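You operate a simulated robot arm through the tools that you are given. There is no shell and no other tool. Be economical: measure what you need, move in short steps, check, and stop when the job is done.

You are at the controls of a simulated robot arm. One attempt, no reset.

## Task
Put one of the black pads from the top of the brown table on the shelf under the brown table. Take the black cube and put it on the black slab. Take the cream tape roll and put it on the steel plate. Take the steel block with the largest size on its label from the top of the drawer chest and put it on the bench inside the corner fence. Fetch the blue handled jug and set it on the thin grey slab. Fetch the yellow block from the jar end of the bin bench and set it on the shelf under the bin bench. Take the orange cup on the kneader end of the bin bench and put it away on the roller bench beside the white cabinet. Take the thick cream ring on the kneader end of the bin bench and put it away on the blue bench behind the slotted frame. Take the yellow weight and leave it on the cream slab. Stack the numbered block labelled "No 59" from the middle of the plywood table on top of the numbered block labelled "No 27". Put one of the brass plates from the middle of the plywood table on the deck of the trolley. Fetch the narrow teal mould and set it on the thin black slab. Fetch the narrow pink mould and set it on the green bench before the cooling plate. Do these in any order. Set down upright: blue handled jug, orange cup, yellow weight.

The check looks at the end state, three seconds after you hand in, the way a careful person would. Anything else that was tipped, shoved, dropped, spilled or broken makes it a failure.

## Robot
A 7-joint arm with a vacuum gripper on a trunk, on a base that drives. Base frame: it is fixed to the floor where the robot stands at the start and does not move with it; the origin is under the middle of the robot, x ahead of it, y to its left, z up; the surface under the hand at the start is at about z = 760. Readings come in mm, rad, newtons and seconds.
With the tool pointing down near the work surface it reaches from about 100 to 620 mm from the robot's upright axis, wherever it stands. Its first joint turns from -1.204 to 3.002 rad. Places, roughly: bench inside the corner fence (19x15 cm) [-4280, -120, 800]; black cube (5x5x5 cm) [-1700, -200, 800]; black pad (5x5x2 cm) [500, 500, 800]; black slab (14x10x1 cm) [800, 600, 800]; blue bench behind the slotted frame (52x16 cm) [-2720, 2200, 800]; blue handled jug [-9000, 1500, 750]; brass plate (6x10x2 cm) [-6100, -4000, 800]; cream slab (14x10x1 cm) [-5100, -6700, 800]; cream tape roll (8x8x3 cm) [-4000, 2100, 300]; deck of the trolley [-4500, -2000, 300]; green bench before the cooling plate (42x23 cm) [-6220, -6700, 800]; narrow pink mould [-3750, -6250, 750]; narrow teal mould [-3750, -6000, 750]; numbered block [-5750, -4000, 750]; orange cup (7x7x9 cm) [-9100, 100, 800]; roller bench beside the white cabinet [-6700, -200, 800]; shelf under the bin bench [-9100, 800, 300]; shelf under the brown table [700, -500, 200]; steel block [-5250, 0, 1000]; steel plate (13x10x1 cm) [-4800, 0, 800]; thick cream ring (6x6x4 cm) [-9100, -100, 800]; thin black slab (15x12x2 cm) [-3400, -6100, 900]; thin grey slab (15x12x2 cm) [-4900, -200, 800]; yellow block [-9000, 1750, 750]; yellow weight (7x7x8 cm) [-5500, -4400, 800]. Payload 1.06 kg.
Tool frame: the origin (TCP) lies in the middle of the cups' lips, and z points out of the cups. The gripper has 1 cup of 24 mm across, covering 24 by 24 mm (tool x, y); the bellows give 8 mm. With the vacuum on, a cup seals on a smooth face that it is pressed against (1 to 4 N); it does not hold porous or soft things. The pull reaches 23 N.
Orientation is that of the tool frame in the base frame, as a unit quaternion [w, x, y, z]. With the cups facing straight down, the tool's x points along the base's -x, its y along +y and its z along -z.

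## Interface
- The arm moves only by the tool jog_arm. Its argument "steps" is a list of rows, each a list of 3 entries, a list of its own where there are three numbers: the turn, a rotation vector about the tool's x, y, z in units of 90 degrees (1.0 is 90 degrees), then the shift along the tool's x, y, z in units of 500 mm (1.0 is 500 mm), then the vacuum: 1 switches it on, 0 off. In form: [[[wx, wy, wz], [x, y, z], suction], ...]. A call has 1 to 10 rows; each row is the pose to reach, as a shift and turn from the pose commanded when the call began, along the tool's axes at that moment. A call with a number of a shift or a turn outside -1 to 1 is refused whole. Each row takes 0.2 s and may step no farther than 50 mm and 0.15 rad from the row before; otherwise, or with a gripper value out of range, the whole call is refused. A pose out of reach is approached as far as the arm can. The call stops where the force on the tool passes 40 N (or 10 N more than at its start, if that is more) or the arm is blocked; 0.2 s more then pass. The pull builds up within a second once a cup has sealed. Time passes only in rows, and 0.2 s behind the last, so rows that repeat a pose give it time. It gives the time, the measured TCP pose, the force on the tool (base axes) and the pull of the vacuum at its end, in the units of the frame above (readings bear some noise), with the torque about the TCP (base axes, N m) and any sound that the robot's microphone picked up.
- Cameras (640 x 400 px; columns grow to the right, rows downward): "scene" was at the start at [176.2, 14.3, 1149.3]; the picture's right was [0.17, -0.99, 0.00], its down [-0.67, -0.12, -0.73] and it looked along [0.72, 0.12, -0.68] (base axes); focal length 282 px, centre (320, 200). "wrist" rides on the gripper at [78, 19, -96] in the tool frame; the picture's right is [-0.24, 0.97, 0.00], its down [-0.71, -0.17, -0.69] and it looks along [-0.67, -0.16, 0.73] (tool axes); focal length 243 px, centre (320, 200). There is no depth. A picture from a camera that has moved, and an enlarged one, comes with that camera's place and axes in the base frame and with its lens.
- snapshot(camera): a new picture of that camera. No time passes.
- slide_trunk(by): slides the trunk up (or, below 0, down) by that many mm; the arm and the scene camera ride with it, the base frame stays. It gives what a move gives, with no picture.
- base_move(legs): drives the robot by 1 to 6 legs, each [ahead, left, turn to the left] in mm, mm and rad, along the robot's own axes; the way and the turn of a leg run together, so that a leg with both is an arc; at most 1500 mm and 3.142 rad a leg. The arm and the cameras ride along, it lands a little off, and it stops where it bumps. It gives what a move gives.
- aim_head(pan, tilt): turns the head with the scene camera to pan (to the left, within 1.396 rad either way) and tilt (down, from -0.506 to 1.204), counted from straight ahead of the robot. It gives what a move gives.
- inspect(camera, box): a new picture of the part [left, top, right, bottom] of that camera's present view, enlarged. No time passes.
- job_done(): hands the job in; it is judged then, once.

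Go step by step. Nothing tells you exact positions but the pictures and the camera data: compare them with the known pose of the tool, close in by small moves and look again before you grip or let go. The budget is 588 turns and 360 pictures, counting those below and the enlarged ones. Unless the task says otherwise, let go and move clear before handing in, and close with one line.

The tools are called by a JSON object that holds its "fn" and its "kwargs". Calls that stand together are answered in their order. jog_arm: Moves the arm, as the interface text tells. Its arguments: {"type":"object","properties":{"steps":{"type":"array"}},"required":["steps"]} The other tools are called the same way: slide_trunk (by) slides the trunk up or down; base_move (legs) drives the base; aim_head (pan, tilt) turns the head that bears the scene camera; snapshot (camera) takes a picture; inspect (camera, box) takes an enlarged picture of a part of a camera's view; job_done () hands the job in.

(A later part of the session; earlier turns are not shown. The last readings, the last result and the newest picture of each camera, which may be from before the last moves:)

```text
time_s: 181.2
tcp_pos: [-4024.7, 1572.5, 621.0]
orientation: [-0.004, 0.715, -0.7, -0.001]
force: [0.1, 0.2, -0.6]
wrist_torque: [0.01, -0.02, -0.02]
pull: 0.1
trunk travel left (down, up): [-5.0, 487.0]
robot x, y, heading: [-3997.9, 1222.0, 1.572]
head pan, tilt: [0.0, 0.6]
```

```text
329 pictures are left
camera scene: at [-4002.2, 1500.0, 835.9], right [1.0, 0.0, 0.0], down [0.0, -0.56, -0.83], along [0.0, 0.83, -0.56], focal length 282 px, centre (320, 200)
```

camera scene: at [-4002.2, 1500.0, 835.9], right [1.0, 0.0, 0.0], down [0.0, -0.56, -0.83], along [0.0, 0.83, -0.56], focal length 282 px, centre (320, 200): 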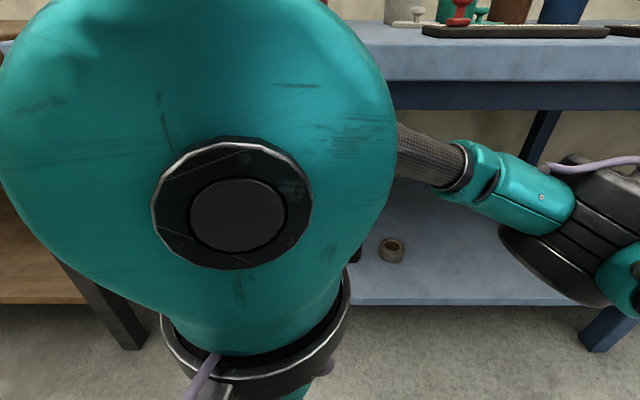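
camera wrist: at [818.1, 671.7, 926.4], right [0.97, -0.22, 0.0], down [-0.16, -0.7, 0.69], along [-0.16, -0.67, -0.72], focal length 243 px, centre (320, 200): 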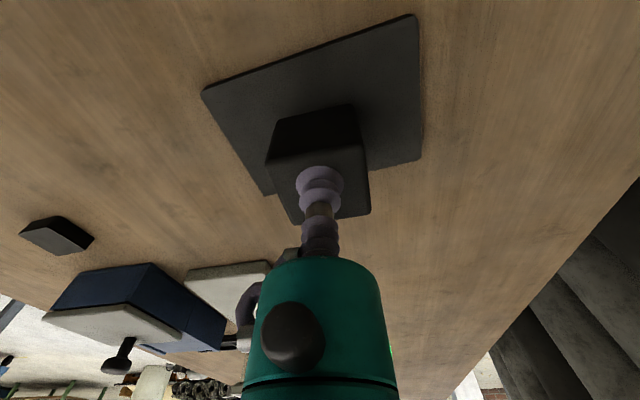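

{"fn": "jog_arm", "kwargs": {"steps": [[[0, 0, 0], [0, 0, 0.09], 0], [[0, 0, 0], [0, 0, 0.18], 0], [[0, 0, 0], [0, 0, 0.27], 0], [[0, 0, 0], [0, 0, 0.36], 0], [[0, 0, 0], [0, 0, 0.45], 0], [[0, 0, 0], [0, 0, 0.5], 0]]}}

{"fn": "snapshot", "kwargs": {"camera": "scene"}}

{"fn": "snapshot", "kwargs": {"camera": "wrist"}}

```text
time_s: 182.6
tcp_pos: [-4021.2, 1575.6, 371.5]
orientation: [-0.005, 0.714, -0.7, -0.001]
force: [-0.7, 0.6, -0.2]
wrist_torque: [-0.01, 0.03, -0.01]
pull: 0.0
trunk travel left (down, up): [-5.0, 487.0]
robot x, y, heading: [-3999.3, 1221.2, 1.577]
head pan, tilt: [0.0, 0.6]
```

```text
328 pictures are left
camera scene: at [-4002.2, 1500.0, 835.8], right [1.0, 0.0, 0.0], down [0.0, -0.56, -0.83], along [0.0, 0.83, -0.56], focal length 282 px, centre (320, 200)
```

scene: 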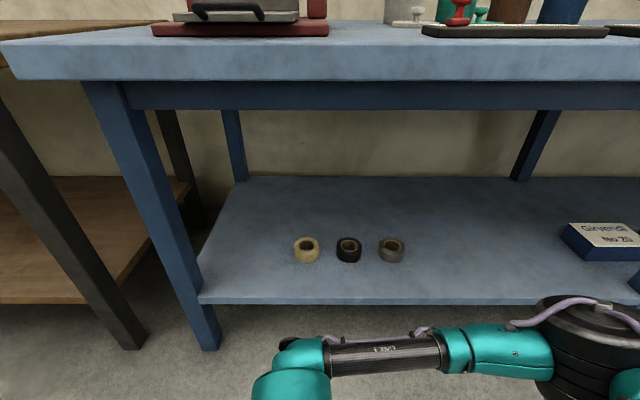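

```text
327 pictures are left
camera wrist: at [-4039.6, 1494.7, 466.7], right [-0.98, 0.22, 0.0], down [0.15, 0.7, 0.69], along [0.15, 0.68, -0.72], focal length 243 px, centre (320, 200)
```

wrist: 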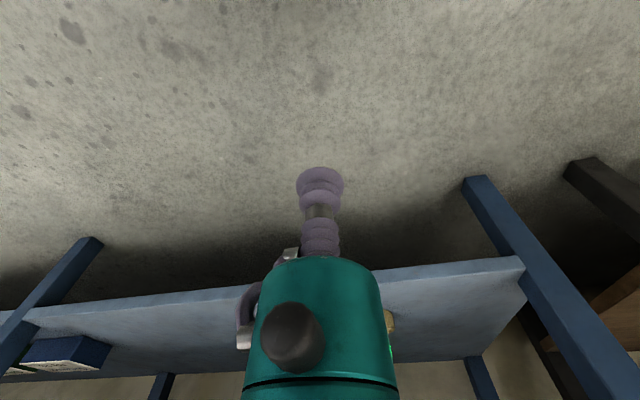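

{"fn": "inspect", "kwargs": {"camera": "scene", "box": [270, 220, 350, 270]}}

```text
8.00 times, centred on (310, 245) of scene
camera zoom: at [-4002.2, 1500.0, 835.8], right [1.0, 0.0, 0.0], down [0.0, -0.56, -0.83], along [0.0, 0.83, -0.56], focal length 2257 px, centre (400, -160)
```

zoom: 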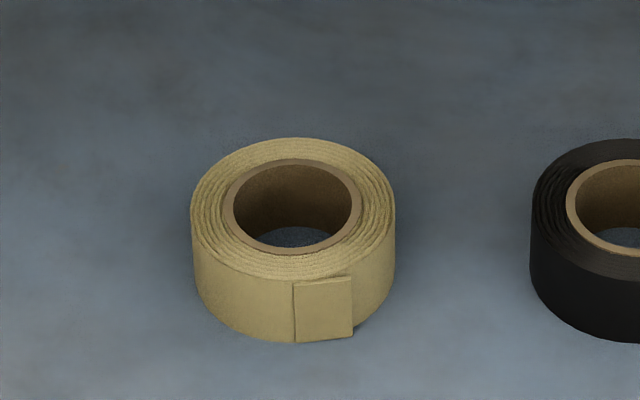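

The roll's annulus (~15 mm) is too narrow for the 24 mm cup on top, so it will need a side grip. First I'll reach in above it to localise precisely.

{"fn": "jog_arm", "kwargs": {"steps": [[[0, 0, 0], [-0.09, 0.02, 0], 0], [[0, 0, 0], [-0.18, 0.04, 0], 0], [[0, 0, 0], [-0.27, 0.046, 0], 0], [[0, 0, 0], [-0.36, 0.046, 0], 0], [[0, 0, 0], [-0.42, 0.046, 0], 0]]}}

{"fn": "base_move", "kwargs": {"legs": [[290, 0, 0]]}}

{"fn": "snapshot", "kwargs": {"camera": "wrist"}}

{"fn": "snapshot", "kwargs": {"camera": "scene"}}

```text
time_s: 183.8
tcp_pos: [-4050.0, 1784.8, 374.4]
orientation: [-0.004, 0.714, -0.7, -0.002]
force: [-0.4, -0.2, 0.5]
wrist_torque: [0.03, -0.03, 0.01]
pull: 0.0
trunk travel left (down, up): [-5.0, 487.0]
robot x, y, heading: [-3999.9, 1221.3, 1.579]
head pan, tilt: [0.0, 0.6]
```

```text
time_s: 185.8
tcp_pos: [-4049.6, 2075.1, 373.1]
orientation: [-0.005, 0.714, -0.7, -0.001]
force: [-0.5, 0.7, -0.9]
wrist_torque: [-0.01, 0.03, -0.03]
pull: 0.1
trunk travel left (down, up): [-5.0, 487.0]
robot x, y, heading: [-4004.2, 1510.3, 1.574]
head pan, tilt: [0.0, 0.6]
```

```text
325 pictures are left
camera wrist: at [-4067.6, 1994.2, 468.6], right [-0.98, 0.22, 0.0], down [0.15, 0.71, 0.69], along [0.15, 0.68, -0.72], focal length 243 px, centre (320, 200)
```

wrist: 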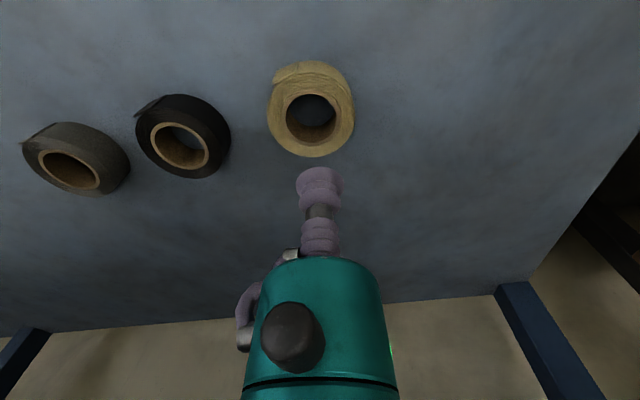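

```text
324 pictures are left
camera scene: at [-4003.1, 1790.3, 835.8], right [1.0, 0.0, 0.0], down [0.0, -0.56, -0.83], along [0.0, 0.83, -0.56], focal length 282 px, centre (320, 200)
```

scene: 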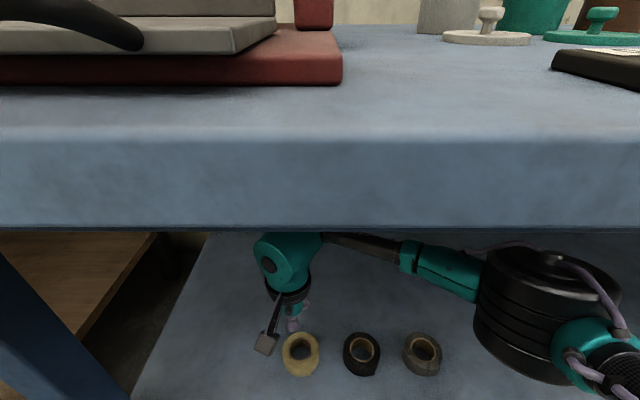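

Roll centre is at (-4040, 2090), top ≈258. I'll lower the cup into the hole and gently drag it toward the shelf front edge so I can grip its side.

{"fn": "jog_arm", "kwargs": {"steps": [[[0, 0, 0], [-0.03, -0.019, 0.02], 0], [[0, 0, 0], [-0.03, -0.019, 0.1], 0], [[0, 0, 0], [-0.03, -0.019, 0.18], 0], [[0, 0, 0], [-0.03, -0.019, 0.23], 0]]}}

{"fn": "snapshot", "kwargs": {"camera": "wrist"}}

```text
time_s: 186.8
tcp_pos: [-4039.2, 2091.3, 270.9]
orientation: [-0.003, 0.714, -0.7, -0.003]
force: [5.7, -7.3, 21.1]
wrist_torque: [0.18, 0.17, 0.01]
pull: 0.2
trunk travel left (down, up): [-5.0, 487.0]
robot x, y, heading: [-4001.5, 1510.2, 1.573]
head pan, tilt: [0.0, 0.6]
stopped in row 4: the force on the tool passed its limit at 63 N (the readings are from after the stop); the commanded pose is now the measured one
```

```text
323 pictures are left
camera wrist: at [-4058.5, 2011.6, 366.6], right [-0.98, 0.22, 0.0], down [0.16, 0.71, 0.69], along [0.15, 0.67, -0.72], focal length 243 px, centre (320, 200)
```

wrist: 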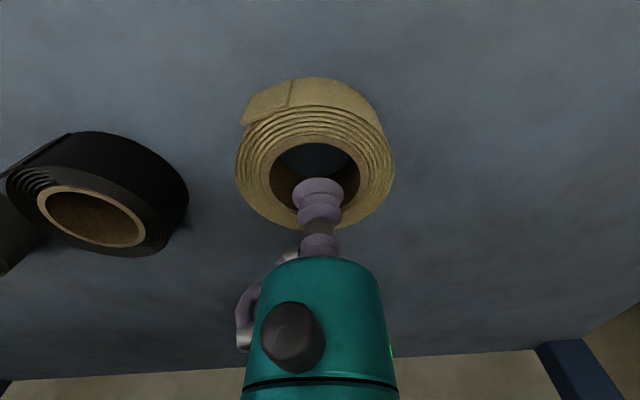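

The cup caught the far rim; the centre is nearer y≈2077. Raising, correcting, and retrying gently.

{"fn": "jog_arm", "kwargs": {"steps": [[[0, 0, 0], [0, 0, -0.05], 0], [[0, 0, 0], [0.03, 0.002, -0.05], 0], [[0, 0, 0], [0.03, 0.002, -0.05], 0]]}}

{"fn": "snapshot", "kwargs": {"camera": "wrist"}}

```text
time_s: 187.6
tcp_pos: [-4041.2, 2076.2, 294.2]
orientation: [-0.003, 0.713, -0.701, -0.002]
force: [0.0, -0.7, -0.1]
wrist_torque: [0.01, -0.01, 0.01]
pull: 0.0
trunk travel left (down, up): [-5.0, 487.0]
robot x, y, heading: [-4001.3, 1514.9, 1.573]
head pan, tilt: [0.0, 0.6]
```

```text
322 pictures are left
camera wrist: at [-4059.0, 1996.7, 388.5], right [-0.98, 0.22, 0.0], down [0.16, 0.71, 0.69], along [0.15, 0.67, -0.72], focal length 243 px, centre (320, 200)
```

wrist: 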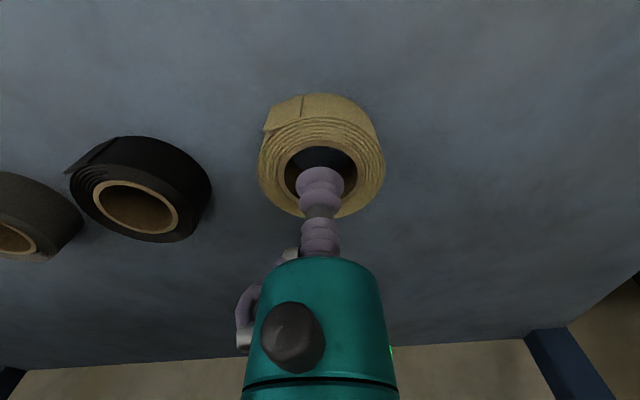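

{"fn": "jog_arm", "kwargs": {"steps": [[[0, 0, 0], [-0.014, -0.002, 0.0], 0], [[0, 0, 0], [-0.014, -0.002, 0.03], 0], [[0, 0, 0], [-0.014, -0.002, 0.05], 0], [[0, 0, 0], [-0.014, -0.002, 0.066], 0]]}}

{"fn": "snapshot", "kwargs": {"camera": "wrist"}}

```text
time_s: 188.5
tcp_pos: [-4042.2, 2084.0, 271.7]
orientation: [-0.002, 0.713, -0.701, -0.005]
force: [6.4, -9.8, 25.4]
wrist_torque: [0.2, 0.2, -0.05]
pull: 0.1
trunk travel left (down, up): [-5.0, 487.0]
robot x, y, heading: [-3998.7, 1515.0, 1.57]
head pan, tilt: [0.0, 0.6]
stopped in row 4: the force on the tool passed its limit at 51 N (the readings are from after the stop); the commanded pose is now the measured one
```

```text
321 pictures are left
camera wrist: at [-4059.2, 2005.4, 366.2], right [-0.98, 0.22, 0.01], down [0.16, 0.7, 0.69], along [0.15, 0.68, -0.72], focal length 243 px, centre (320, 200)
```

wrist: 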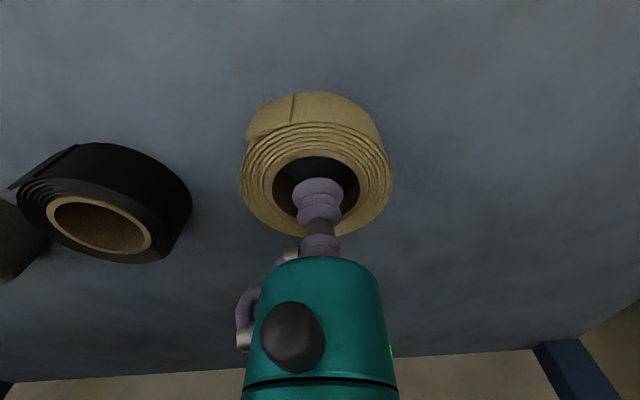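

Contact happened even over the hole; testing whether the cup seals here.

{"fn": "jog_arm", "kwargs": {"steps": [[[0, 0, 0], [0, 0, -0.006], 1], [[0, 0, 0], [0, 0, -0.006], 1], [[0, 0, 0], [0, 0, -0.006], 1]]}}

{"fn": "inspect", "kwargs": {"camera": "wrist", "box": [220, 80, 420, 260]}}

```text
time_s: 189.3
tcp_pos: [-4041.9, 2086.6, 271.1]
orientation: [-0.002, 0.713, -0.701, -0.004]
force: [-0.7, -1.9, 6.5]
wrist_torque: [0.13, 0.09, 0.03]
pull: 23.0
trunk travel left (down, up): [-5.0, 487.0]
robot x, y, heading: [-4001.0, 1515.2, 1.568]
head pan, tilt: [0.0, 0.6]
```

```text
2.22 times, centred on (320, 170) of wrist
camera zoom: at [-4059.0, 2005.5, 366.9], right [-0.98, 0.22, 0.0], down [0.16, 0.7, 0.69], along [0.15, 0.67, -0.72], focal length 539 px, centre (320, 267)
```

zoom: 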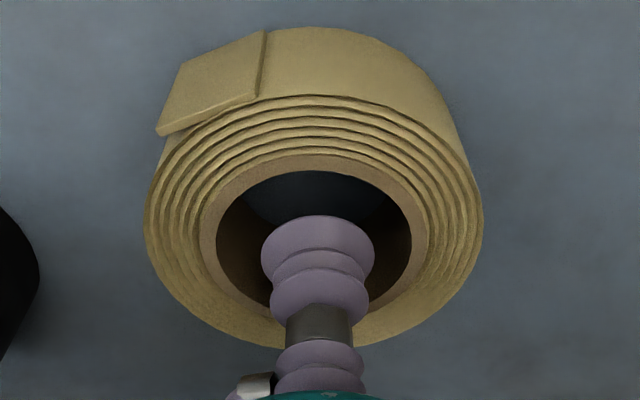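

It sealed (full pull). Lifting slightly and backing out.

{"fn": "jog_arm", "kwargs": {"steps": [[[0, 0, 0], [0, 0, -0.03], 1], [[0, 0, 0], [0, 0, -0.08], 1], [[0, 0, 0], [0, 0, -0.14], 1], [[0, 0, 0], [0, 0, -0.18], 1]]}}

{"fn": "snapshot", "kwargs": {"camera": "wrist"}}

```text
time_s: 190.3
tcp_pos: [-4040.8, 2085.1, 361.5]
orientation: [-0.003, 0.713, -0.702, -0.003]
force: [0.2, -0.4, -1.3]
wrist_torque: [-0.02, 0.0, -0.03]
pull: 22.3
trunk travel left (down, up): [-5.0, 487.0]
robot x, y, heading: [-3997.5, 1513.0, 1.574]
head pan, tilt: [0.0, 0.6]
```

```text
319 pictures are left
camera wrist: at [-4059.1, 2004.9, 457.1], right [-0.98, 0.22, 0.0], down [0.16, 0.7, 0.69], along [0.15, 0.67, -0.72], focal length 243 px, centre (320, 200)
```

wrist: 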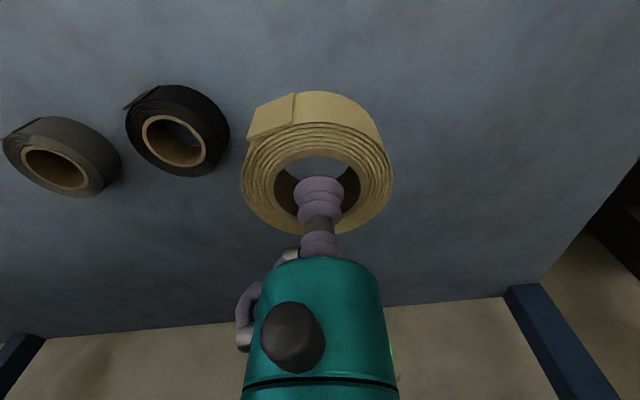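

{"fn": "base_move", "kwargs": {"legs": [[-430, 0, 0]]}}

{"fn": "slide_trunk", "kwargs": {"by": 320}}

{"fn": "jog_arm", "kwargs": {"steps": [[[0, 0, 0], [0.06, 0, -0.06], 1], [[0, 0, 0], [0.12, 0, -0.12], 1], [[0, 0, 0], [0.18, 0, -0.18], 1], [[0, 0, 0], [0.24, 0, -0.24], 1], [[0, 0, 0], [0.3, 0, -0.3], 1], [[0, 0, 0], [0.36, 0, -0.36], 1], [[0, 0, 0], [0.42, 0, -0.42], 1], [[0, 0, 0], [0.42, 0, -0.5], 1], [[0, 0, 0], [0.42, 0, -0.54], 1]]}}

{"fn": "base_move", "kwargs": {"legs": [[0, 0, 1.57]]}}

{"fn": "aim_head", "kwargs": {"pan": 0.6, "tilt": 0.3}}

{"fn": "snapshot", "kwargs": {"camera": "scene"}}

```text
time_s: 192.9
tcp_pos: [-4038.8, 1659.6, 361.5]
orientation: [-0.002, 0.711, -0.703, -0.003]
force: [-0.2, 0.3, 0.1]
wrist_torque: [-0.01, -0.03, -0.02]
pull: 23.1
trunk travel left (down, up): [-5.0, 487.0]
robot x, y, heading: [-4000.9, 1090.7, 1.565]
head pan, tilt: [0.0, 0.6]
```

```text
time_s: 196.1
tcp_pos: [-4039.3, 1660.3, 681.2]
orientation: [-0.002, 0.711, -0.703, -0.003]
force: [0.5, 0.2, -0.4]
wrist_torque: [-0.02, -0.01, 0.01]
pull: 22.9
trunk travel left (down, up): [-325.0, 167.0]
robot x, y, heading: [-3999.7, 1087.9, 1.569]
head pan, tilt: [0.0, 0.6]
```

```text
time_s: 198.1
tcp_pos: [-4035.7, 1448.8, 950.9]
orientation: [-0.003, 0.71, -0.704, -0.003]
force: [0.3, 0.4, -0.4]
wrist_torque: [-0.03, -0.02, 0.01]
pull: 22.6
trunk travel left (down, up): [-325.0, 167.0]
robot x, y, heading: [-4000.3, 1092.2, 1.573]
head pan, tilt: [0.0, 0.6]
```

```text
time_s: 202.3
tcp_pos: [-4361.3, 1051.1, 950.3]
orientation: [0.0, 1.0, 0.006, -0.004]
force: [-0.3, 0.1, -1.4]
wrist_torque: [0.02, 0.01, -0.03]
pull: 23.4
trunk travel left (down, up): [-325.0, 167.0]
robot x, y, heading: [-3997.4, 1090.7, 3.143]
head pan, tilt: [0.0, 0.6]
```

```text
time_s: 203.3
tcp_pos: [-4361.3, 1051.4, 950.7]
orientation: [0.001, 1.0, 0.006, -0.004]
force: [1.0, -0.1, -0.8]
wrist_torque: [-0.02, -0.03, -0.01]
pull: 22.6
trunk travel left (down, up): [-325.0, 167.0]
robot x, y, heading: [-3999.5, 1088.2, 3.144]
head pan, tilt: [0.6, 0.3]
```

```text
318 pictures are left
camera scene: at [-4175.2, 1035.4, 1189.5], right [-0.56, 0.83, 0.0], down [0.24, 0.17, -0.96], along [-0.79, -0.54, -0.3], focal length 282 px, centre (320, 200)
```

scene: 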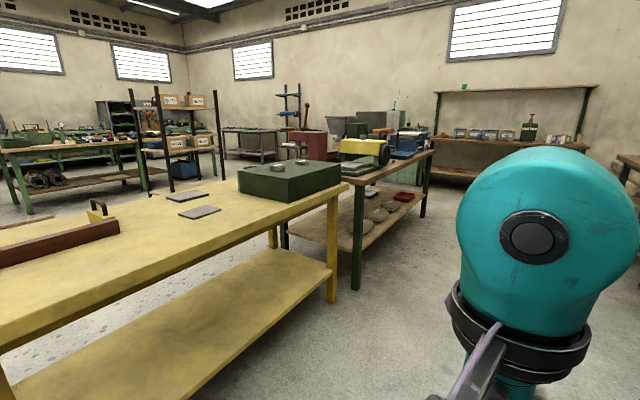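

The yellow table holds the steel plate (nearer) and the grey slab (farther), with the green chest to the right. I'll drive in front of the plate.

{"fn": "base_move", "kwargs": {"legs": [[830, 0, 0], [0, 330, 0], [0, 0, 1.57]]}}

{"fn": "aim_head", "kwargs": {"pan": 0.0, "tilt": 0.65}}

{"fn": "snapshot", "kwargs": {"camera": "scene"}}

```text
time_s: 214.7
tcp_pos: [-4793.0, 399.4, 949.9]
orientation: [0.003, 0.698, 0.716, -0.003]
force: [0.7, 0.5, -0.1]
wrist_torque: [0.03, 0.04, -0.03]
pull: 22.4
trunk travel left (down, up): [-325.0, 167.0]
robot x, y, heading: [-4834.1, 759.7, -1.56]
head pan, tilt: [0.6, 0.3]
```

```text
time_s: 215.7
tcp_pos: [-4792.6, 398.7, 950.1]
orientation: [0.005, 0.699, 0.715, -0.002]
force: [0.6, 0.1, -1.3]
wrist_torque: [0.03, 0.02, -0.01]
pull: 23.5
trunk travel left (down, up): [-325.0, 167.0]
robot x, y, heading: [-4835.9, 759.8, -1.561]
head pan, tilt: [0.0, 0.649]
```

```text
317 pictures are left
camera scene: at [-4833.1, 576.4, 1157.8], right [-1.0, -0.01, 0.0], down [-0.01, 0.6, -0.8], along [0.01, -0.8, -0.6], focal length 282 px, centre (320, 200)
```

scene: 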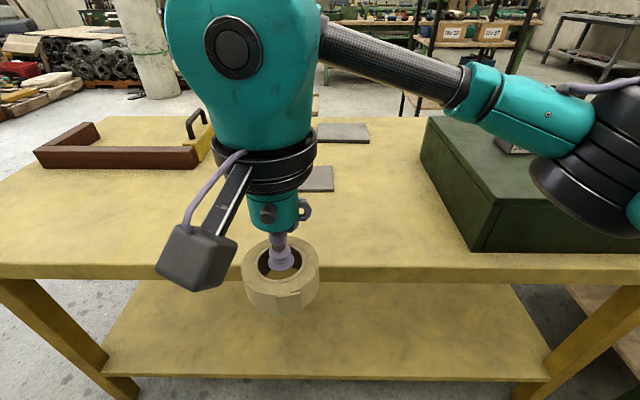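

Extending the arm first (keeps the elbow clear of the chest), then driving forward.

{"fn": "jog_arm", "kwargs": {"steps": [[[0, 0, 0], [-0.09, 0, 0], 1], [[0, 0, 0], [-0.18, 0, 0], 1], [[0, 0, 0], [-0.27, 0, 0], 1], [[0, 0, 0], [-0.36, 0, 0], 1], [[0, 0, 0], [-0.42, 0, 0], 1]]}}

{"fn": "base_move", "kwargs": {"legs": [[170, 0, -0.01]]}}

{"fn": "snapshot", "kwargs": {"camera": "wrist"}}

{"fn": "snapshot", "kwargs": {"camera": "scene"}}

```text
time_s: 216.8
tcp_pos: [-4786.1, 188.8, 952.0]
orientation: [0.004, 0.698, 0.716, -0.002]
force: [0.3, 0.3, -0.7]
wrist_torque: [0.03, 0.01, 0.03]
pull: 23.2
trunk travel left (down, up): [-325.0, 167.0]
robot x, y, heading: [-4831.5, 759.3, -1.556]
head pan, tilt: [0.0, 0.649]
```

```text
time_s: 218.3
tcp_pos: [-4791.4, 20.5, 952.6]
orientation: [0.004, 0.701, 0.713, -0.002]
force: [-0.9, -1.6, -0.9]
wrist_torque: [0.01, 0.02, 0.01]
pull: 22.2
trunk travel left (down, up): [-325.0, 167.0]
robot x, y, heading: [-4830.1, 586.8, -1.574]
head pan, tilt: [0.0, 0.649]
```

```text
316 pictures are left
camera wrist: at [-4773.3, 99.0, 1047.5], right [0.98, -0.22, 0.0], down [-0.16, -0.71, 0.69], along [-0.15, -0.67, -0.72], focal length 243 px, centre (320, 200)
```

wrist: 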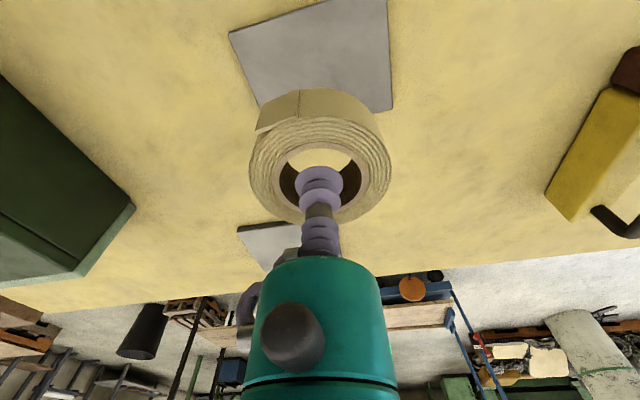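

```text
315 pictures are left
camera scene: at [-4833.7, 407.5, 1157.7], right [-1.0, 0.0, 0.0], down [0.0, 0.61, -0.8], along [0.0, -0.8, -0.61], focal length 282 px, centre (320, 200)
```

scene: 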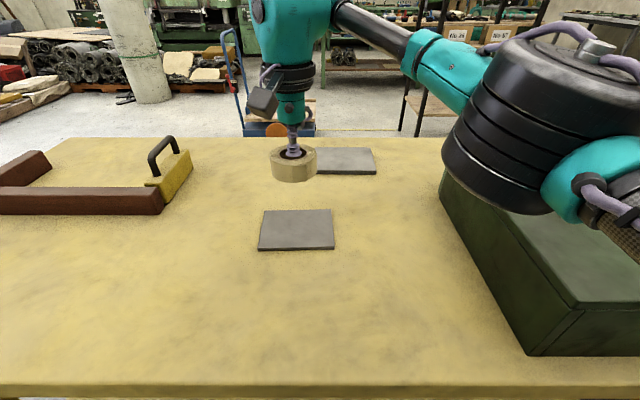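

Plate centre ≈(-4790, 15) with top at ≈792 (this table is taller). Lowering the roll over it.

{"fn": "jog_arm", "kwargs": {"steps": [[[0, 0, 0], [-0.008, 0, 0.04], 1], [[0, 0, 0], [-0.008, 0, 0.12], 1], [[0, 0, 0], [-0.008, 0, 0.19], 1], [[0, 0, 0], [-0.008, 0, 0.224], 1]]}}

{"fn": "snapshot", "kwargs": {"camera": "wrist"}}

{"fn": "snapshot", "kwargs": {"camera": "scene"}}

```text
time_s: 219.3
tcp_pos: [-4790.6, 16.8, 841.5]
orientation: [0.004, 0.702, 0.712, -0.003]
force: [0.1, -0.2, -1.5]
wrist_torque: [0.01, 0.0, 0.01]
pull: 23.1
trunk travel left (down, up): [-325.0, 167.0]
robot x, y, heading: [-4832.4, 589.7, -1.57]
head pan, tilt: [0.0, 0.649]
```

```text
314 pictures are left
camera wrist: at [-4773.3, 94.8, 936.1], right [0.98, -0.22, 0.0], down [-0.16, -0.7, 0.69], along [-0.15, -0.67, -0.72], focal length 243 px, centre (320, 200)
```

wrist: 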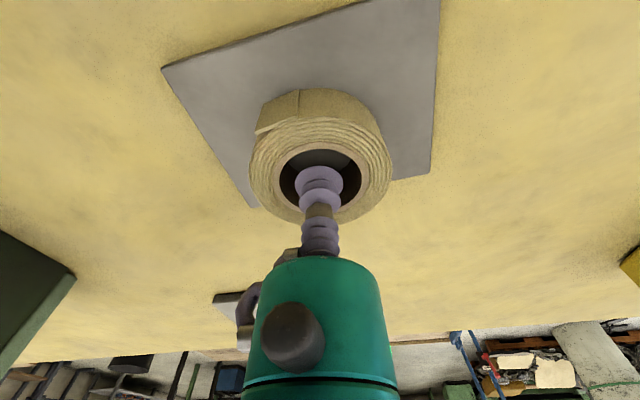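

```text
313 pictures are left
camera scene: at [-4833.7, 407.9, 1157.8], right [-1.0, 0.0, 0.0], down [0.0, 0.6, -0.8], along [0.0, -0.8, -0.6], focal length 282 px, centre (320, 200)
```

scene: 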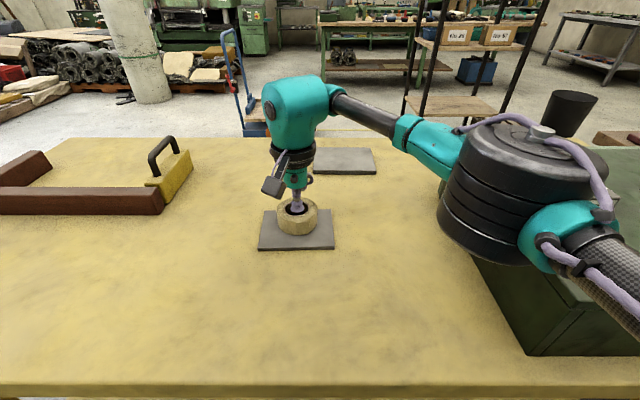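

{"fn": "jog_arm", "kwargs": {"steps": [[[0, 0, 0], [0.006, 0, 0.02], 1], [[0, 0, 0], [0.006, 0, 0.03], 1]]}}

{"fn": "jog_arm", "kwargs": {"steps": [[[0, 0, 0], [0, 0, 0.005], 1], [[0, 0, 0], [0, 0, 0.01], 1]]}}

```text
time_s: 219.9
tcp_pos: [-4790.8, 17.6, 830.5]
orientation: [0.008, 0.702, 0.712, -0.004]
force: [-1.8, -15.3, 35.7]
wrist_torque: [0.28, -0.17, -0.05]
pull: 22.6
trunk travel left (down, up): [-325.0, 167.0]
robot x, y, heading: [-4832.7, 588.2, -1.571]
head pan, tilt: [0.0, 0.649]
```

```text
time_s: 220.3
tcp_pos: [-4790.9, 17.4, 828.8]
orientation: [0.009, 0.702, 0.712, -0.004]
force: [-3.5, 2.8, 15.5]
wrist_torque: [0.06, -0.17, 0.05]
pull: 22.4
trunk travel left (down, up): [-325.0, 167.0]
robot x, y, heading: [-4832.4, 591.0, -1.564]
head pan, tilt: [0.0, 0.649]
stopped in row 2: the force on the tool passed its limit at 51 N (the readings are from after the stop); the commanded pose is now the measured one
```

{"fn": "jog_arm", "kwargs": {"steps": [[[0, 0, 0], [0, 0, -0.004], 0], [[0, 0, 0], [0, 0, -0.004], 0], [[0, 0, 0], [0, 0, -0.004], 0], [[0, 0, 0], [0, 0, -0.02], 0], [[0, 0, 0], [0, 0, -0.1], 0], [[0, 0, 0], [0, 0, -0.18], 0], [[0, 0, 0], [0, 0, -0.26], 0]]}}

{"fn": "snapshot", "kwargs": {"camera": "scene"}}

```text
time_s: 221.9
tcp_pos: [-4791.0, 19.7, 958.8]
orientation: [0.008, 0.702, 0.712, -0.004]
force: [0.8, 0.2, -0.2]
wrist_torque: [0.0, 0.05, -0.03]
pull: 0.0
trunk travel left (down, up): [-325.0, 167.0]
robot x, y, heading: [-4831.6, 588.3, -1.566]
head pan, tilt: [0.0, 0.649]
```

```text
312 pictures are left
camera scene: at [-4833.6, 408.1, 1157.8], right [-1.0, 0.0, 0.0], down [0.0, 0.6, -0.8], along [0.0, -0.8, -0.6], focal length 282 px, centre (320, 200)
```

scene: 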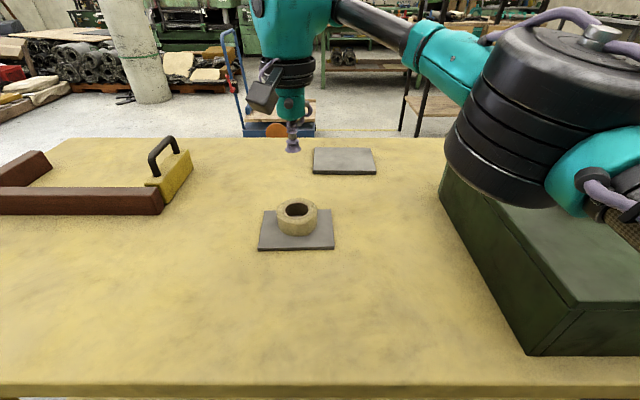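

Tape roll is on the plate. Now the steel blocks on the chest.

{"fn": "base_move", "kwargs": {"legs": [[-300, 0, 0], [0, -400, 0]]}}

{"fn": "slide_trunk", "kwargs": {"by": 120}}

{"fn": "aim_head", "kwargs": {"pan": 0.0, "tilt": 0.6}}

{"fn": "snapshot", "kwargs": {"camera": "scene"}}

```text
time_s: 227.6
tcp_pos: [-5187.9, 315.9, 957.9]
orientation: [0.008, 0.701, 0.713, -0.004]
force: [-0.1, -0.4, -1.1]
wrist_torque: [0.01, -0.01, 0.04]
pull: 0.0
trunk travel left (down, up): [-325.0, 167.0]
robot x, y, heading: [-5233.1, 889.1, -1.567]
head pan, tilt: [0.0, 0.649]
```

```text
time_s: 229.1
tcp_pos: [-5188.3, 320.7, 1097.8]
orientation: [0.019, 0.701, 0.713, -0.016]
force: [-0.2, -0.6, -0.4]
wrist_torque: [-0.01, 0.0, 0.02]
pull: 0.0
trunk travel left (down, up): [-445.0, 47.0]
robot x, y, heading: [-5229.9, 889.4, -1.564]
head pan, tilt: [0.0, 0.649]
```

```text
time_s: 229.8
tcp_pos: [-5188.0, 319.2, 1098.2]
orientation: [0.02, 0.7, 0.713, -0.016]
force: [-0.7, -1.0, 0.2]
wrist_torque: [-0.02, 0.0, 0.0]
pull: 0.1
trunk travel left (down, up): [-445.0, 47.0]
robot x, y, heading: [-5228.8, 887.7, -1.566]
head pan, tilt: [0.0, 0.6]
```

```text
311 pictures are left
camera scene: at [-5233.0, 751.4, 1294.1], right [-1.0, -0.01, 0.0], down [0.0, 0.57, -0.82], along [0.0, -0.82, -0.57], focal length 282 px, centre (320, 200)
```

scene: 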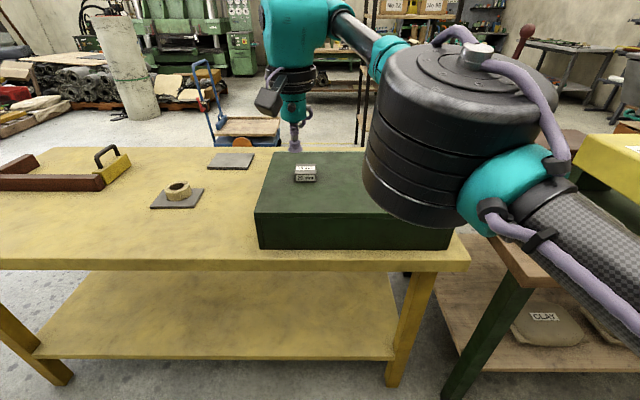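

{"fn": "snapshot", "kwargs": {"camera": "wrist"}}

```text
310 pictures are left
camera wrist: at [-5171.3, 402.9, 1190.0], right [0.98, -0.22, 0.02], down [-0.16, -0.68, 0.72], along [-0.15, -0.71, -0.69], focal length 243 px, centre (320, 200)
```

wrist: 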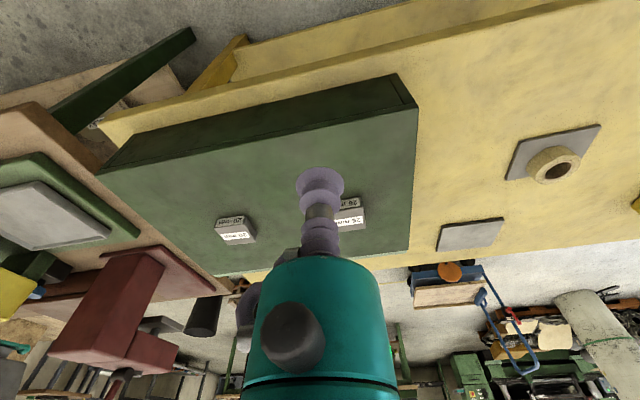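

{"fn": "inspect", "kwargs": {"camera": "wrist", "box": [205, 190, 375, 260]}}

{"fn": "inspect", "kwargs": {"camera": "scene", "box": [280, 150, 370, 200]}}

```text
3.76 times, centred on (290, 225) of wrist
camera zoom: at [-5171.3, 402.9, 1190.0], right [0.98, -0.22, 0.02], down [-0.16, -0.68, 0.72], along [-0.15, -0.71, -0.69], focal length 913 px, centre (433, 106)
```

zoom: 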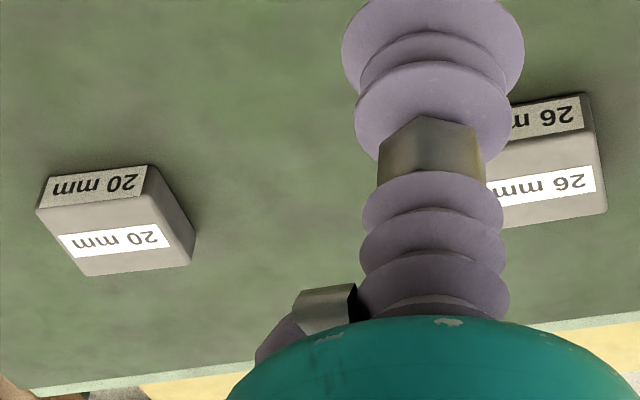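

```text
7.11 times, centred on (325, 175) of scene
camera zoom: at [-5233.0, 751.4, 1294.1], right [-1.0, -0.01, 0.0], down [0.0, 0.57, -0.82], along [0.0, -0.82, -0.57], focal length 2007 px, centre (284, 378)
```

zoom: 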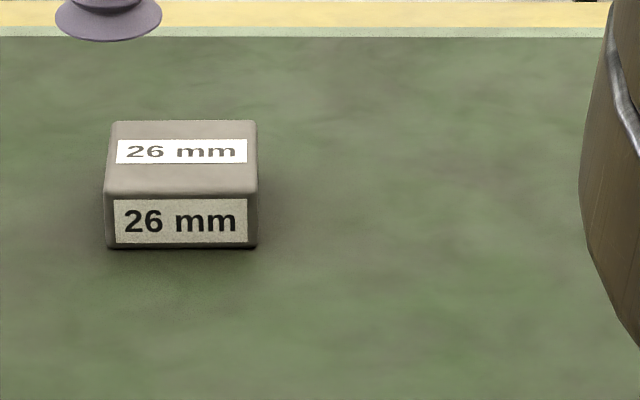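

The 26 mm block is the larger one, near (-5194, 80). I'll drive forward, straighten the tool and look closer.

{"fn": "base_move", "kwargs": {"legs": [[230, 0, 0]]}}

{"fn": "jog_arm", "kwargs": {"steps": [[[0.003, 0.0325, 0], [0, 0, 0.05], 0], [[0.003, 0.0325, 0], [0, 0, 0.12], 0], [[0.003, 0.0325, 0], [0, 0, 0.18], 0], [[0.003, 0.0325, 0], [0, 0, 0.2], 0]]}}

{"fn": "snapshot", "kwargs": {"camera": "wrist"}}

{"fn": "snapshot", "kwargs": {"camera": "scene"}}

```text
time_s: 231.5
tcp_pos: [-5186.6, 89.8, 1097.6]
orientation: [0.02, 0.701, 0.713, -0.016]
force: [0.3, 0.2, 0.1]
wrist_torque: [0.02, 0.02, -0.01]
pull: 0.0
trunk travel left (down, up): [-445.0, 47.0]
robot x, y, heading: [-5231.1, 659.3, -1.566]
head pan, tilt: [0.0, 0.6]
```

```text
time_s: 232.5
tcp_pos: [-5187.0, 85.8, 998.4]
orientation: [-0.001, 0.701, 0.713, 0.0]
force: [0.6, 0.6, 0.3]
wrist_torque: [0.01, 0.0, -0.01]
pull: 0.1
out of reach, approached as far as the arm can: row 1
trunk travel left (down, up): [-445.0, 47.0]
robot x, y, heading: [-5231.2, 656.8, -1.575]
head pan, tilt: [0.0, 0.6]
```

```text
307 pictures are left
camera wrist: at [-5169.5, 164.2, 1093.8], right [0.98, -0.22, 0.0], down [-0.16, -0.71, 0.69], along [-0.15, -0.67, -0.73], focal length 243 px, centre (320, 200)
```

wrist: 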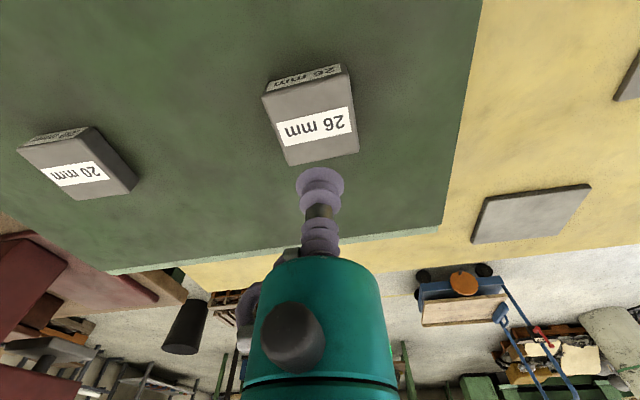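

```text
306 pictures are left
camera scene: at [-5231.6, 521.8, 1294.1], right [-1.0, -0.01, 0.0], down [0.0, 0.56, -0.83], along [0.0, -0.83, -0.56], focal length 282 px, centre (320, 200)
```

scene: 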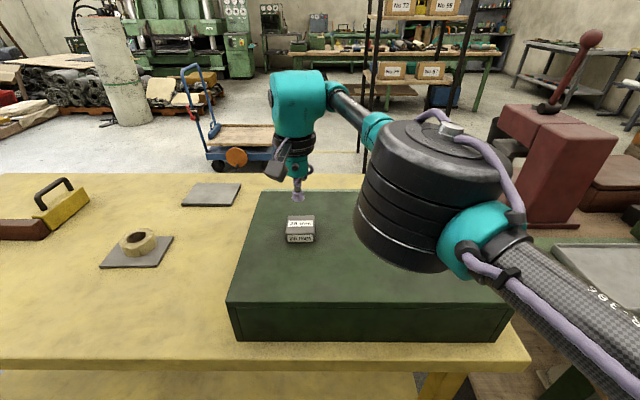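

{"fn": "jog_arm", "kwargs": {"steps": [[[0, 0, 0], [0.014, -0.008, 0.03], 0], [[0, 0, 0], [0.014, -0.008, 0.06], 0]]}}

{"fn": "inspect", "kwargs": {"camera": "wrist", "box": [220, 60, 420, 260]}}

```text
time_s: 233.1
tcp_pos: [-5190.8, 91.7, 967.5]
orientation: [0.0, 0.701, 0.713, 0.0]
force: [0.2, 0.9, -0.6]
wrist_torque: [0.0, -0.02, -0.04]
pull: 0.1
trunk travel left (down, up): [-445.0, 47.0]
robot x, y, heading: [-5231.0, 656.5, -1.573]
head pan, tilt: [0.0, 0.6]
```

```text
2.00 times, centred on (320, 160) of wrist
camera zoom: at [-5172.9, 170.4, 1063.9], right [0.98, -0.22, 0.0], down [-0.16, -0.71, 0.69], along [-0.15, -0.67, -0.73], focal length 485 px, centre (320, 280)
```

zoom: 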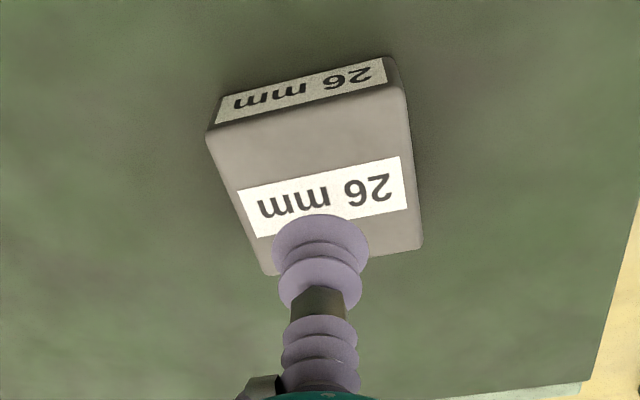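

{"fn": "jog_arm", "kwargs": {"steps": [[[0, 0, 0], [0.012, 0.004, 0.02], 1], [[0, 0, 0], [0.012, 0.004, 0.04], 1], [[0, 0, 0], [0.012, 0.004, 0.046], 1], [[0, 0, 0], [0.012, 0.004, 0.046], 1]]}}

```text
time_s: 234.1
tcp_pos: [-5189.1, 98.0, 944.7]
orientation: [-0.001, 0.701, 0.713, 0.0]
force: [0.6, -0.2, -1.2]
wrist_torque: [0.01, -0.01, -0.03]
pull: 0.1
trunk travel left (down, up): [-445.0, 47.0]
robot x, y, heading: [-5232.1, 659.5, -1.564]
head pan, tilt: [0.0, 0.6]
```

{"fn": "jog_arm", "kwargs": {"steps": [[[0, 0, 0], [0, 0, 0.008], 1], [[0, 0, 0], [0, 0, 0.016], 1], [[0, 0, 0], [0, 0, 0.016], 1]]}}

```text
time_s: 234.9
tcp_pos: [-5189.2, 97.8, 940.4]
orientation: [0.0, 0.701, 0.713, -0.001]
force: [-2.2, -2.3, 16.9]
wrist_torque: [0.06, 0.03, 0.05]
pull: 22.9
trunk travel left (down, up): [-445.0, 47.0]
robot x, y, heading: [-5228.3, 659.8, -1.564]
head pan, tilt: [0.0, 0.6]
```

Block sealed. Lifting and moving to the fence corner for a look.

{"fn": "jog_arm", "kwargs": {"steps": [[[0, 0, 0], [0, 0, -0.05], 1], [[0, 0, 0], [0, 0, -0.13], 1], [[0, 0, 0], [0, 0, -0.2], 1]]}}

{"fn": "base_move", "kwargs": {"legs": [[-200, 0, 0], [0, 940, 0]]}}

{"fn": "snapshot", "kwargs": {"camera": "scene"}}

{"fn": "snapshot", "kwargs": {"camera": "wrist"}}

```text
time_s: 235.7
tcp_pos: [-5189.5, 98.5, 1037.0]
orientation: [0.0, 0.701, 0.713, 0.0]
force: [0.4, 0.4, -6.4]
wrist_torque: [0.05, -0.02, 0.04]
pull: 22.7
trunk travel left (down, up): [-445.0, 47.0]
robot x, y, heading: [-5232.3, 659.7, -1.561]
head pan, tilt: [0.0, 0.6]
```

```text
time_s: 245.5
tcp_pos: [-4249.7, 302.2, 1038.0]
orientation: [-0.001, 0.7, 0.714, 0.0]
force: [0.4, -0.1, -6.3]
wrist_torque: [0.05, 0.01, 0.03]
pull: 23.0
trunk travel left (down, up): [-445.0, 47.0]
robot x, y, heading: [-4288.6, 863.5, -1.565]
head pan, tilt: [0.0, 0.6]
```

```text
304 pictures are left
camera scene: at [-4293.5, 725.4, 1294.0], right [-1.0, -0.01, 0.0], down [0.0, 0.57, -0.82], along [0.01, -0.82, -0.57], focal length 282 px, centre (320, 200)
```

scene: 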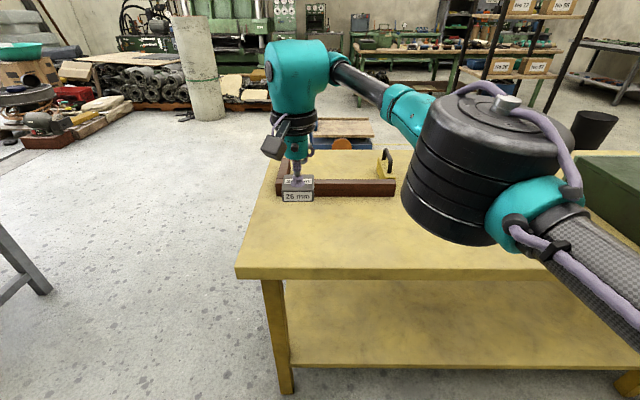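

```text
303 pictures are left
camera wrist: at [-4232.7, 380.1, 1133.5], right [0.98, -0.22, 0.0], down [-0.16, -0.71, 0.69], along [-0.15, -0.67, -0.73], focal length 243 px, centre (320, 200)
```

wrist: 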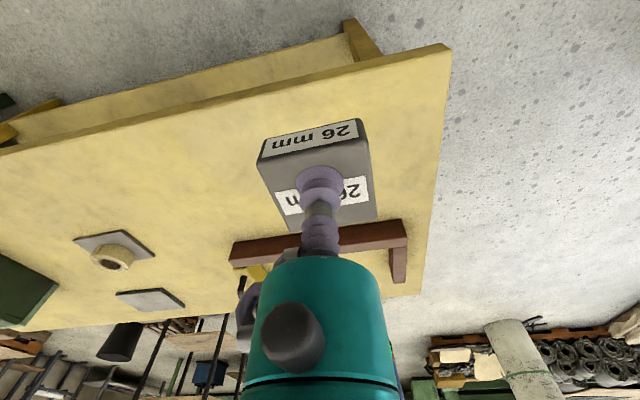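

The fence corner is best approached from the table's east end. Driving around.

{"fn": "base_move", "kwargs": {"legs": [[0, 520, 0], [1000, 0, 0], [0, 0, -1.577]]}}

{"fn": "aim_head", "kwargs": {"pan": 0.0, "tilt": 0.75}}

{"fn": "snapshot", "kwargs": {"camera": "scene"}}

{"fn": "snapshot", "kwargs": {"camera": "wrist"}}

```text
time_s: 259.1
tcp_pos: [-4321.9, -173.4, 1038.4]
orientation: [-0.001, 1.0, 0.014, 0.0]
force: [-0.5, -0.1, -6.4]
wrist_torque: [0.0, -0.03, 0.0]
pull: 23.2
trunk travel left (down, up): [-445.0, 47.0]
robot x, y, heading: [-3762.6, -124.2, -3.125]
head pan, tilt: [0.0, 0.6]
```

```text
time_s: 259.8
tcp_pos: [-4321.9, -172.9, 1036.5]
orientation: [0.0, 1.0, 0.015, 0.0]
force: [-0.5, 0.3, -6.3]
wrist_torque: [0.03, -0.04, 0.05]
pull: 23.2
trunk travel left (down, up): [-445.0, 47.0]
robot x, y, heading: [-3760.6, -122.2, -3.129]
head pan, tilt: [0.0, 0.75]
```

```text
302 pictures are left
camera scene: at [-3895.3, -127.6, 1281.2], right [-0.01, 1.0, 0.0], down [0.68, 0.01, -0.73], along [-0.73, -0.01, -0.68], focal length 282 px, centre (320, 200)
```

scene: 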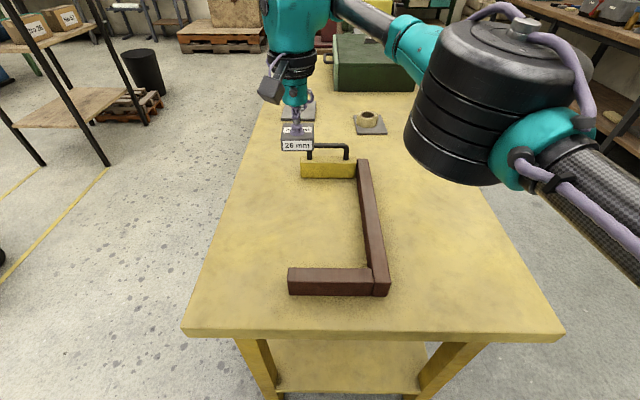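

```text
301 pictures are left
camera wrist: at [-4243.0, -190.6, 1133.3], right [-0.21, -0.98, 0.0], down [-0.71, 0.15, 0.68], along [-0.67, 0.14, -0.73], focal length 243 px, centre (320, 200)
```

wrist: 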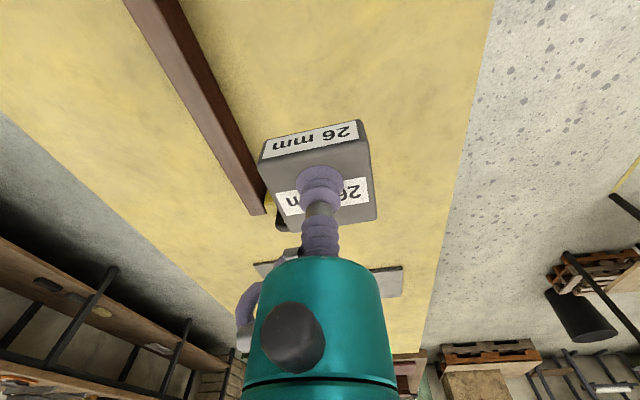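

Target inside the corner is ≈(-4285, -120). Moving over it and lowering.

{"fn": "jog_arm", "kwargs": {"steps": [[[0, 0, 0], [0.04, -0.06, 0.0], 1], [[0, 0, 0], [0.074, -0.106, 0.06], 1], [[0, 0, 0], [0.074, -0.106, 0.15], 1], [[0, 0, 0], [0.074, -0.106, 0.24], 1], [[0, 0, 0], [0.074, -0.106, 0.33], 1], [[0, 0, 0], [0.074, -0.106, 0.39], 1]]}}

{"fn": "snapshot", "kwargs": {"camera": "scene"}}

{"fn": "snapshot", "kwargs": {"camera": "wrist"}}

```text
time_s: 261.2
tcp_pos: [-4286.8, -117.6, 843.1]
orientation: [0.001, 1.0, 0.014, 0.0]
force: [0.8, 0.2, -6.5]
wrist_torque: [-0.01, -0.06, 0.0]
pull: 23.1
trunk travel left (down, up): [-445.0, 47.0]
robot x, y, heading: [-3761.7, -126.3, -3.13]
head pan, tilt: [0.0, 0.75]
```

```text
300 pictures are left
camera scene: at [-3895.4, -127.5, 1281.1], right [-0.01, 1.0, 0.0], down [0.68, 0.01, -0.73], along [-0.73, -0.01, -0.68], focal length 282 px, centre (320, 200)
```

scene: 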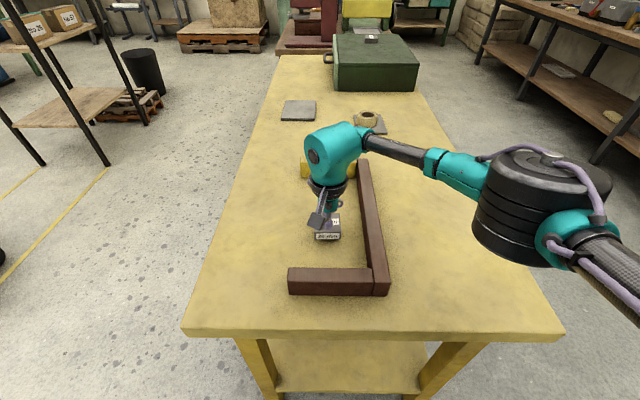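

```text
299 pictures are left
camera wrist: at [-4208.1, -135.9, 938.3], right [-0.21, -0.98, 0.0], down [-0.71, 0.15, 0.69], along [-0.67, 0.14, -0.73], focal length 243 px, centre (320, 200)
```

wrist: 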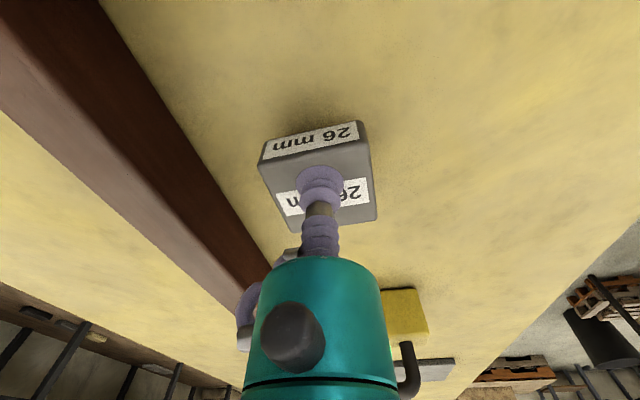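

{"fn": "jog_arm", "kwargs": {"steps": [[[0, 0, 0], [0, 0, 0.02], 1], [[0, 0, 0], [0, 0, 0.034], 1]]}}

```text
time_s: 261.8
tcp_pos: [-4286.8, -120.5, 827.3]
orientation: [0.0, 1.0, 0.014, -0.001]
force: [0.8, 0.6, -1.9]
wrist_torque: [0.02, 0.03, -0.06]
pull: 22.5
trunk travel left (down, up): [-445.0, 47.0]
robot x, y, heading: [-3760.3, -126.9, -3.126]
head pan, tilt: [0.0, 0.75]
```

{"fn": "jog_arm", "kwargs": {"steps": [[[0, 0, 0], [0, 0, 0.004], 1], [[0, 0, 0], [0, 0, 0.004], 0], [[0, 0, 0], [0, 0, 0.004], 0], [[0, 0, 0], [0, 0, 0.004], 0], [[0, 0, 0], [0, 0, -0.03], 0], [[0, 0, 0], [0, 0, -0.12], 0], [[0, 0, 0], [0, 0, -0.21], 0]]}}

{"fn": "snapshot", "kwargs": {"camera": "scene"}}

```text
time_s: 263.4
tcp_pos: [-4283.7, -120.1, 931.4]
orientation: [0.0, 1.0, 0.014, 0.0]
force: [0.5, 0.2, 0.1]
wrist_torque: [-0.02, -0.02, 0.01]
pull: 0.2
trunk travel left (down, up): [-445.0, 47.0]
robot x, y, heading: [-3763.7, -123.6, -3.128]
head pan, tilt: [0.0, 0.75]
```

```text
298 pictures are left
camera scene: at [-3894.6, -127.6, 1281.2], right [-0.01, 1.0, 0.0], down [0.68, 0.01, -0.73], along [-0.73, -0.01, -0.68], focal length 282 px, centre (320, 200)
```

scene: 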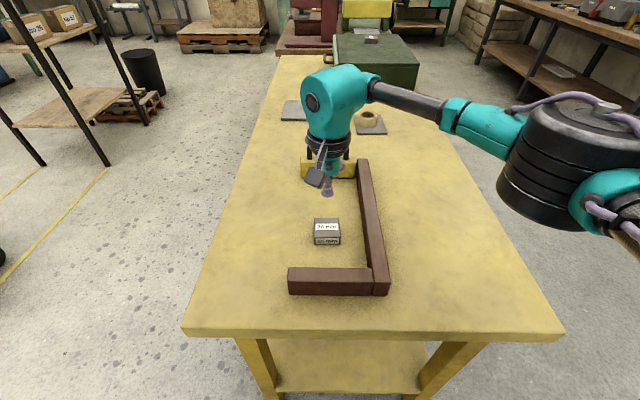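

26 mm block is in place. Tucking and heading west along the north lane.

{"fn": "jog_arm", "kwargs": {"steps": [[[0, 0, 0], [0.05, 0, -0.07], 0], [[0, 0, 0], [0.1, 0, -0.14], 0], [[0, 0, 0], [0.17, 0, -0.2], 0], [[0, 0, 0], [0.25, 0, -0.24], 0], [[0, 0, 0], [0.33, 0, -0.26], 0]]}}

{"fn": "base_move", "kwargs": {"legs": [[0, -1180, -0.014], [1500, 0, 0], [1500, 0, 0]]}}

{"fn": "slide_trunk", "kwargs": {"by": -120}}

{"fn": "aim_head", "kwargs": {"pan": 0.1, "tilt": 0.25}}

{"fn": "snapshot", "kwargs": {"camera": "scene"}}

```text
time_s: 264.6
tcp_pos: [-4119.6, -115.4, 1061.1]
orientation: [0.0, 1.0, 0.013, 0.001]
force: [-1.0, -0.5, 0.6]
wrist_torque: [-0.03, -0.01, 0.01]
pull: 0.1
trunk travel left (down, up): [-445.0, 47.0]
robot x, y, heading: [-3760.9, -129.1, -3.124]
head pan, tilt: [0.0, 0.75]
```

```text
time_s: 289.3
tcp_pos: [-7146.3, 1022.8, 1060.8]
orientation: [0.0, 1.0, 0.012, 0.0]
force: [-0.3, 0.0, -0.9]
wrist_torque: [0.0, -0.03, 0.01]
pull: 0.1
trunk travel left (down, up): [-445.0, 47.0]
robot x, y, heading: [-6786.4, 1009.5, -3.128]
head pan, tilt: [0.0, 0.75]
```

```text
time_s: 290.8
tcp_pos: [-7146.6, 1020.7, 940.5]
orientation: [0.0, 1.0, 0.013, 0.0]
force: [-0.5, 0.1, -0.2]
wrist_torque: [-0.03, 0.04, -0.01]
pull: 0.0
trunk travel left (down, up): [-325.0, 167.0]
robot x, y, heading: [-6784.6, 1010.2, -3.128]
head pan, tilt: [0.0, 0.75]
```

```text
time_s: 291.7
tcp_pos: [-7146.6, 1022.4, 942.0]
orientation: [0.0, 1.0, 0.013, 0.001]
force: [0.1, -0.5, -0.6]
wrist_torque: [0.03, 0.02, -0.01]
pull: 0.0
trunk travel left (down, up): [-325.0, 167.0]
robot x, y, heading: [-6786.2, 1004.6, -3.125]
head pan, tilt: [0.099, 0.25]
```

```text
297 pictures are left
camera scene: at [-6977.8, 998.6, 1194.2], right [-0.11, 0.99, 0.0], down [0.25, 0.03, -0.97], along [-0.96, -0.11, -0.25], focal length 282 px, centre (320, 200)
```

scene: 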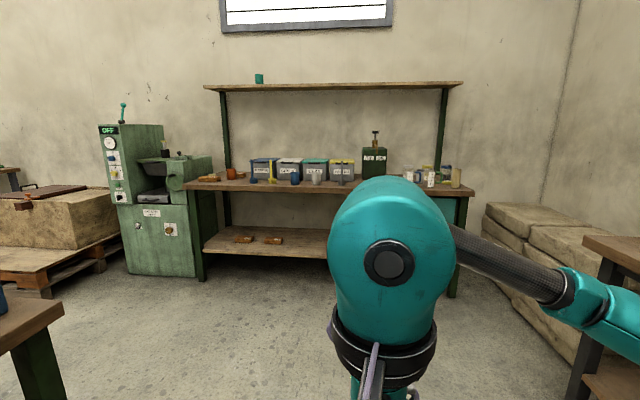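

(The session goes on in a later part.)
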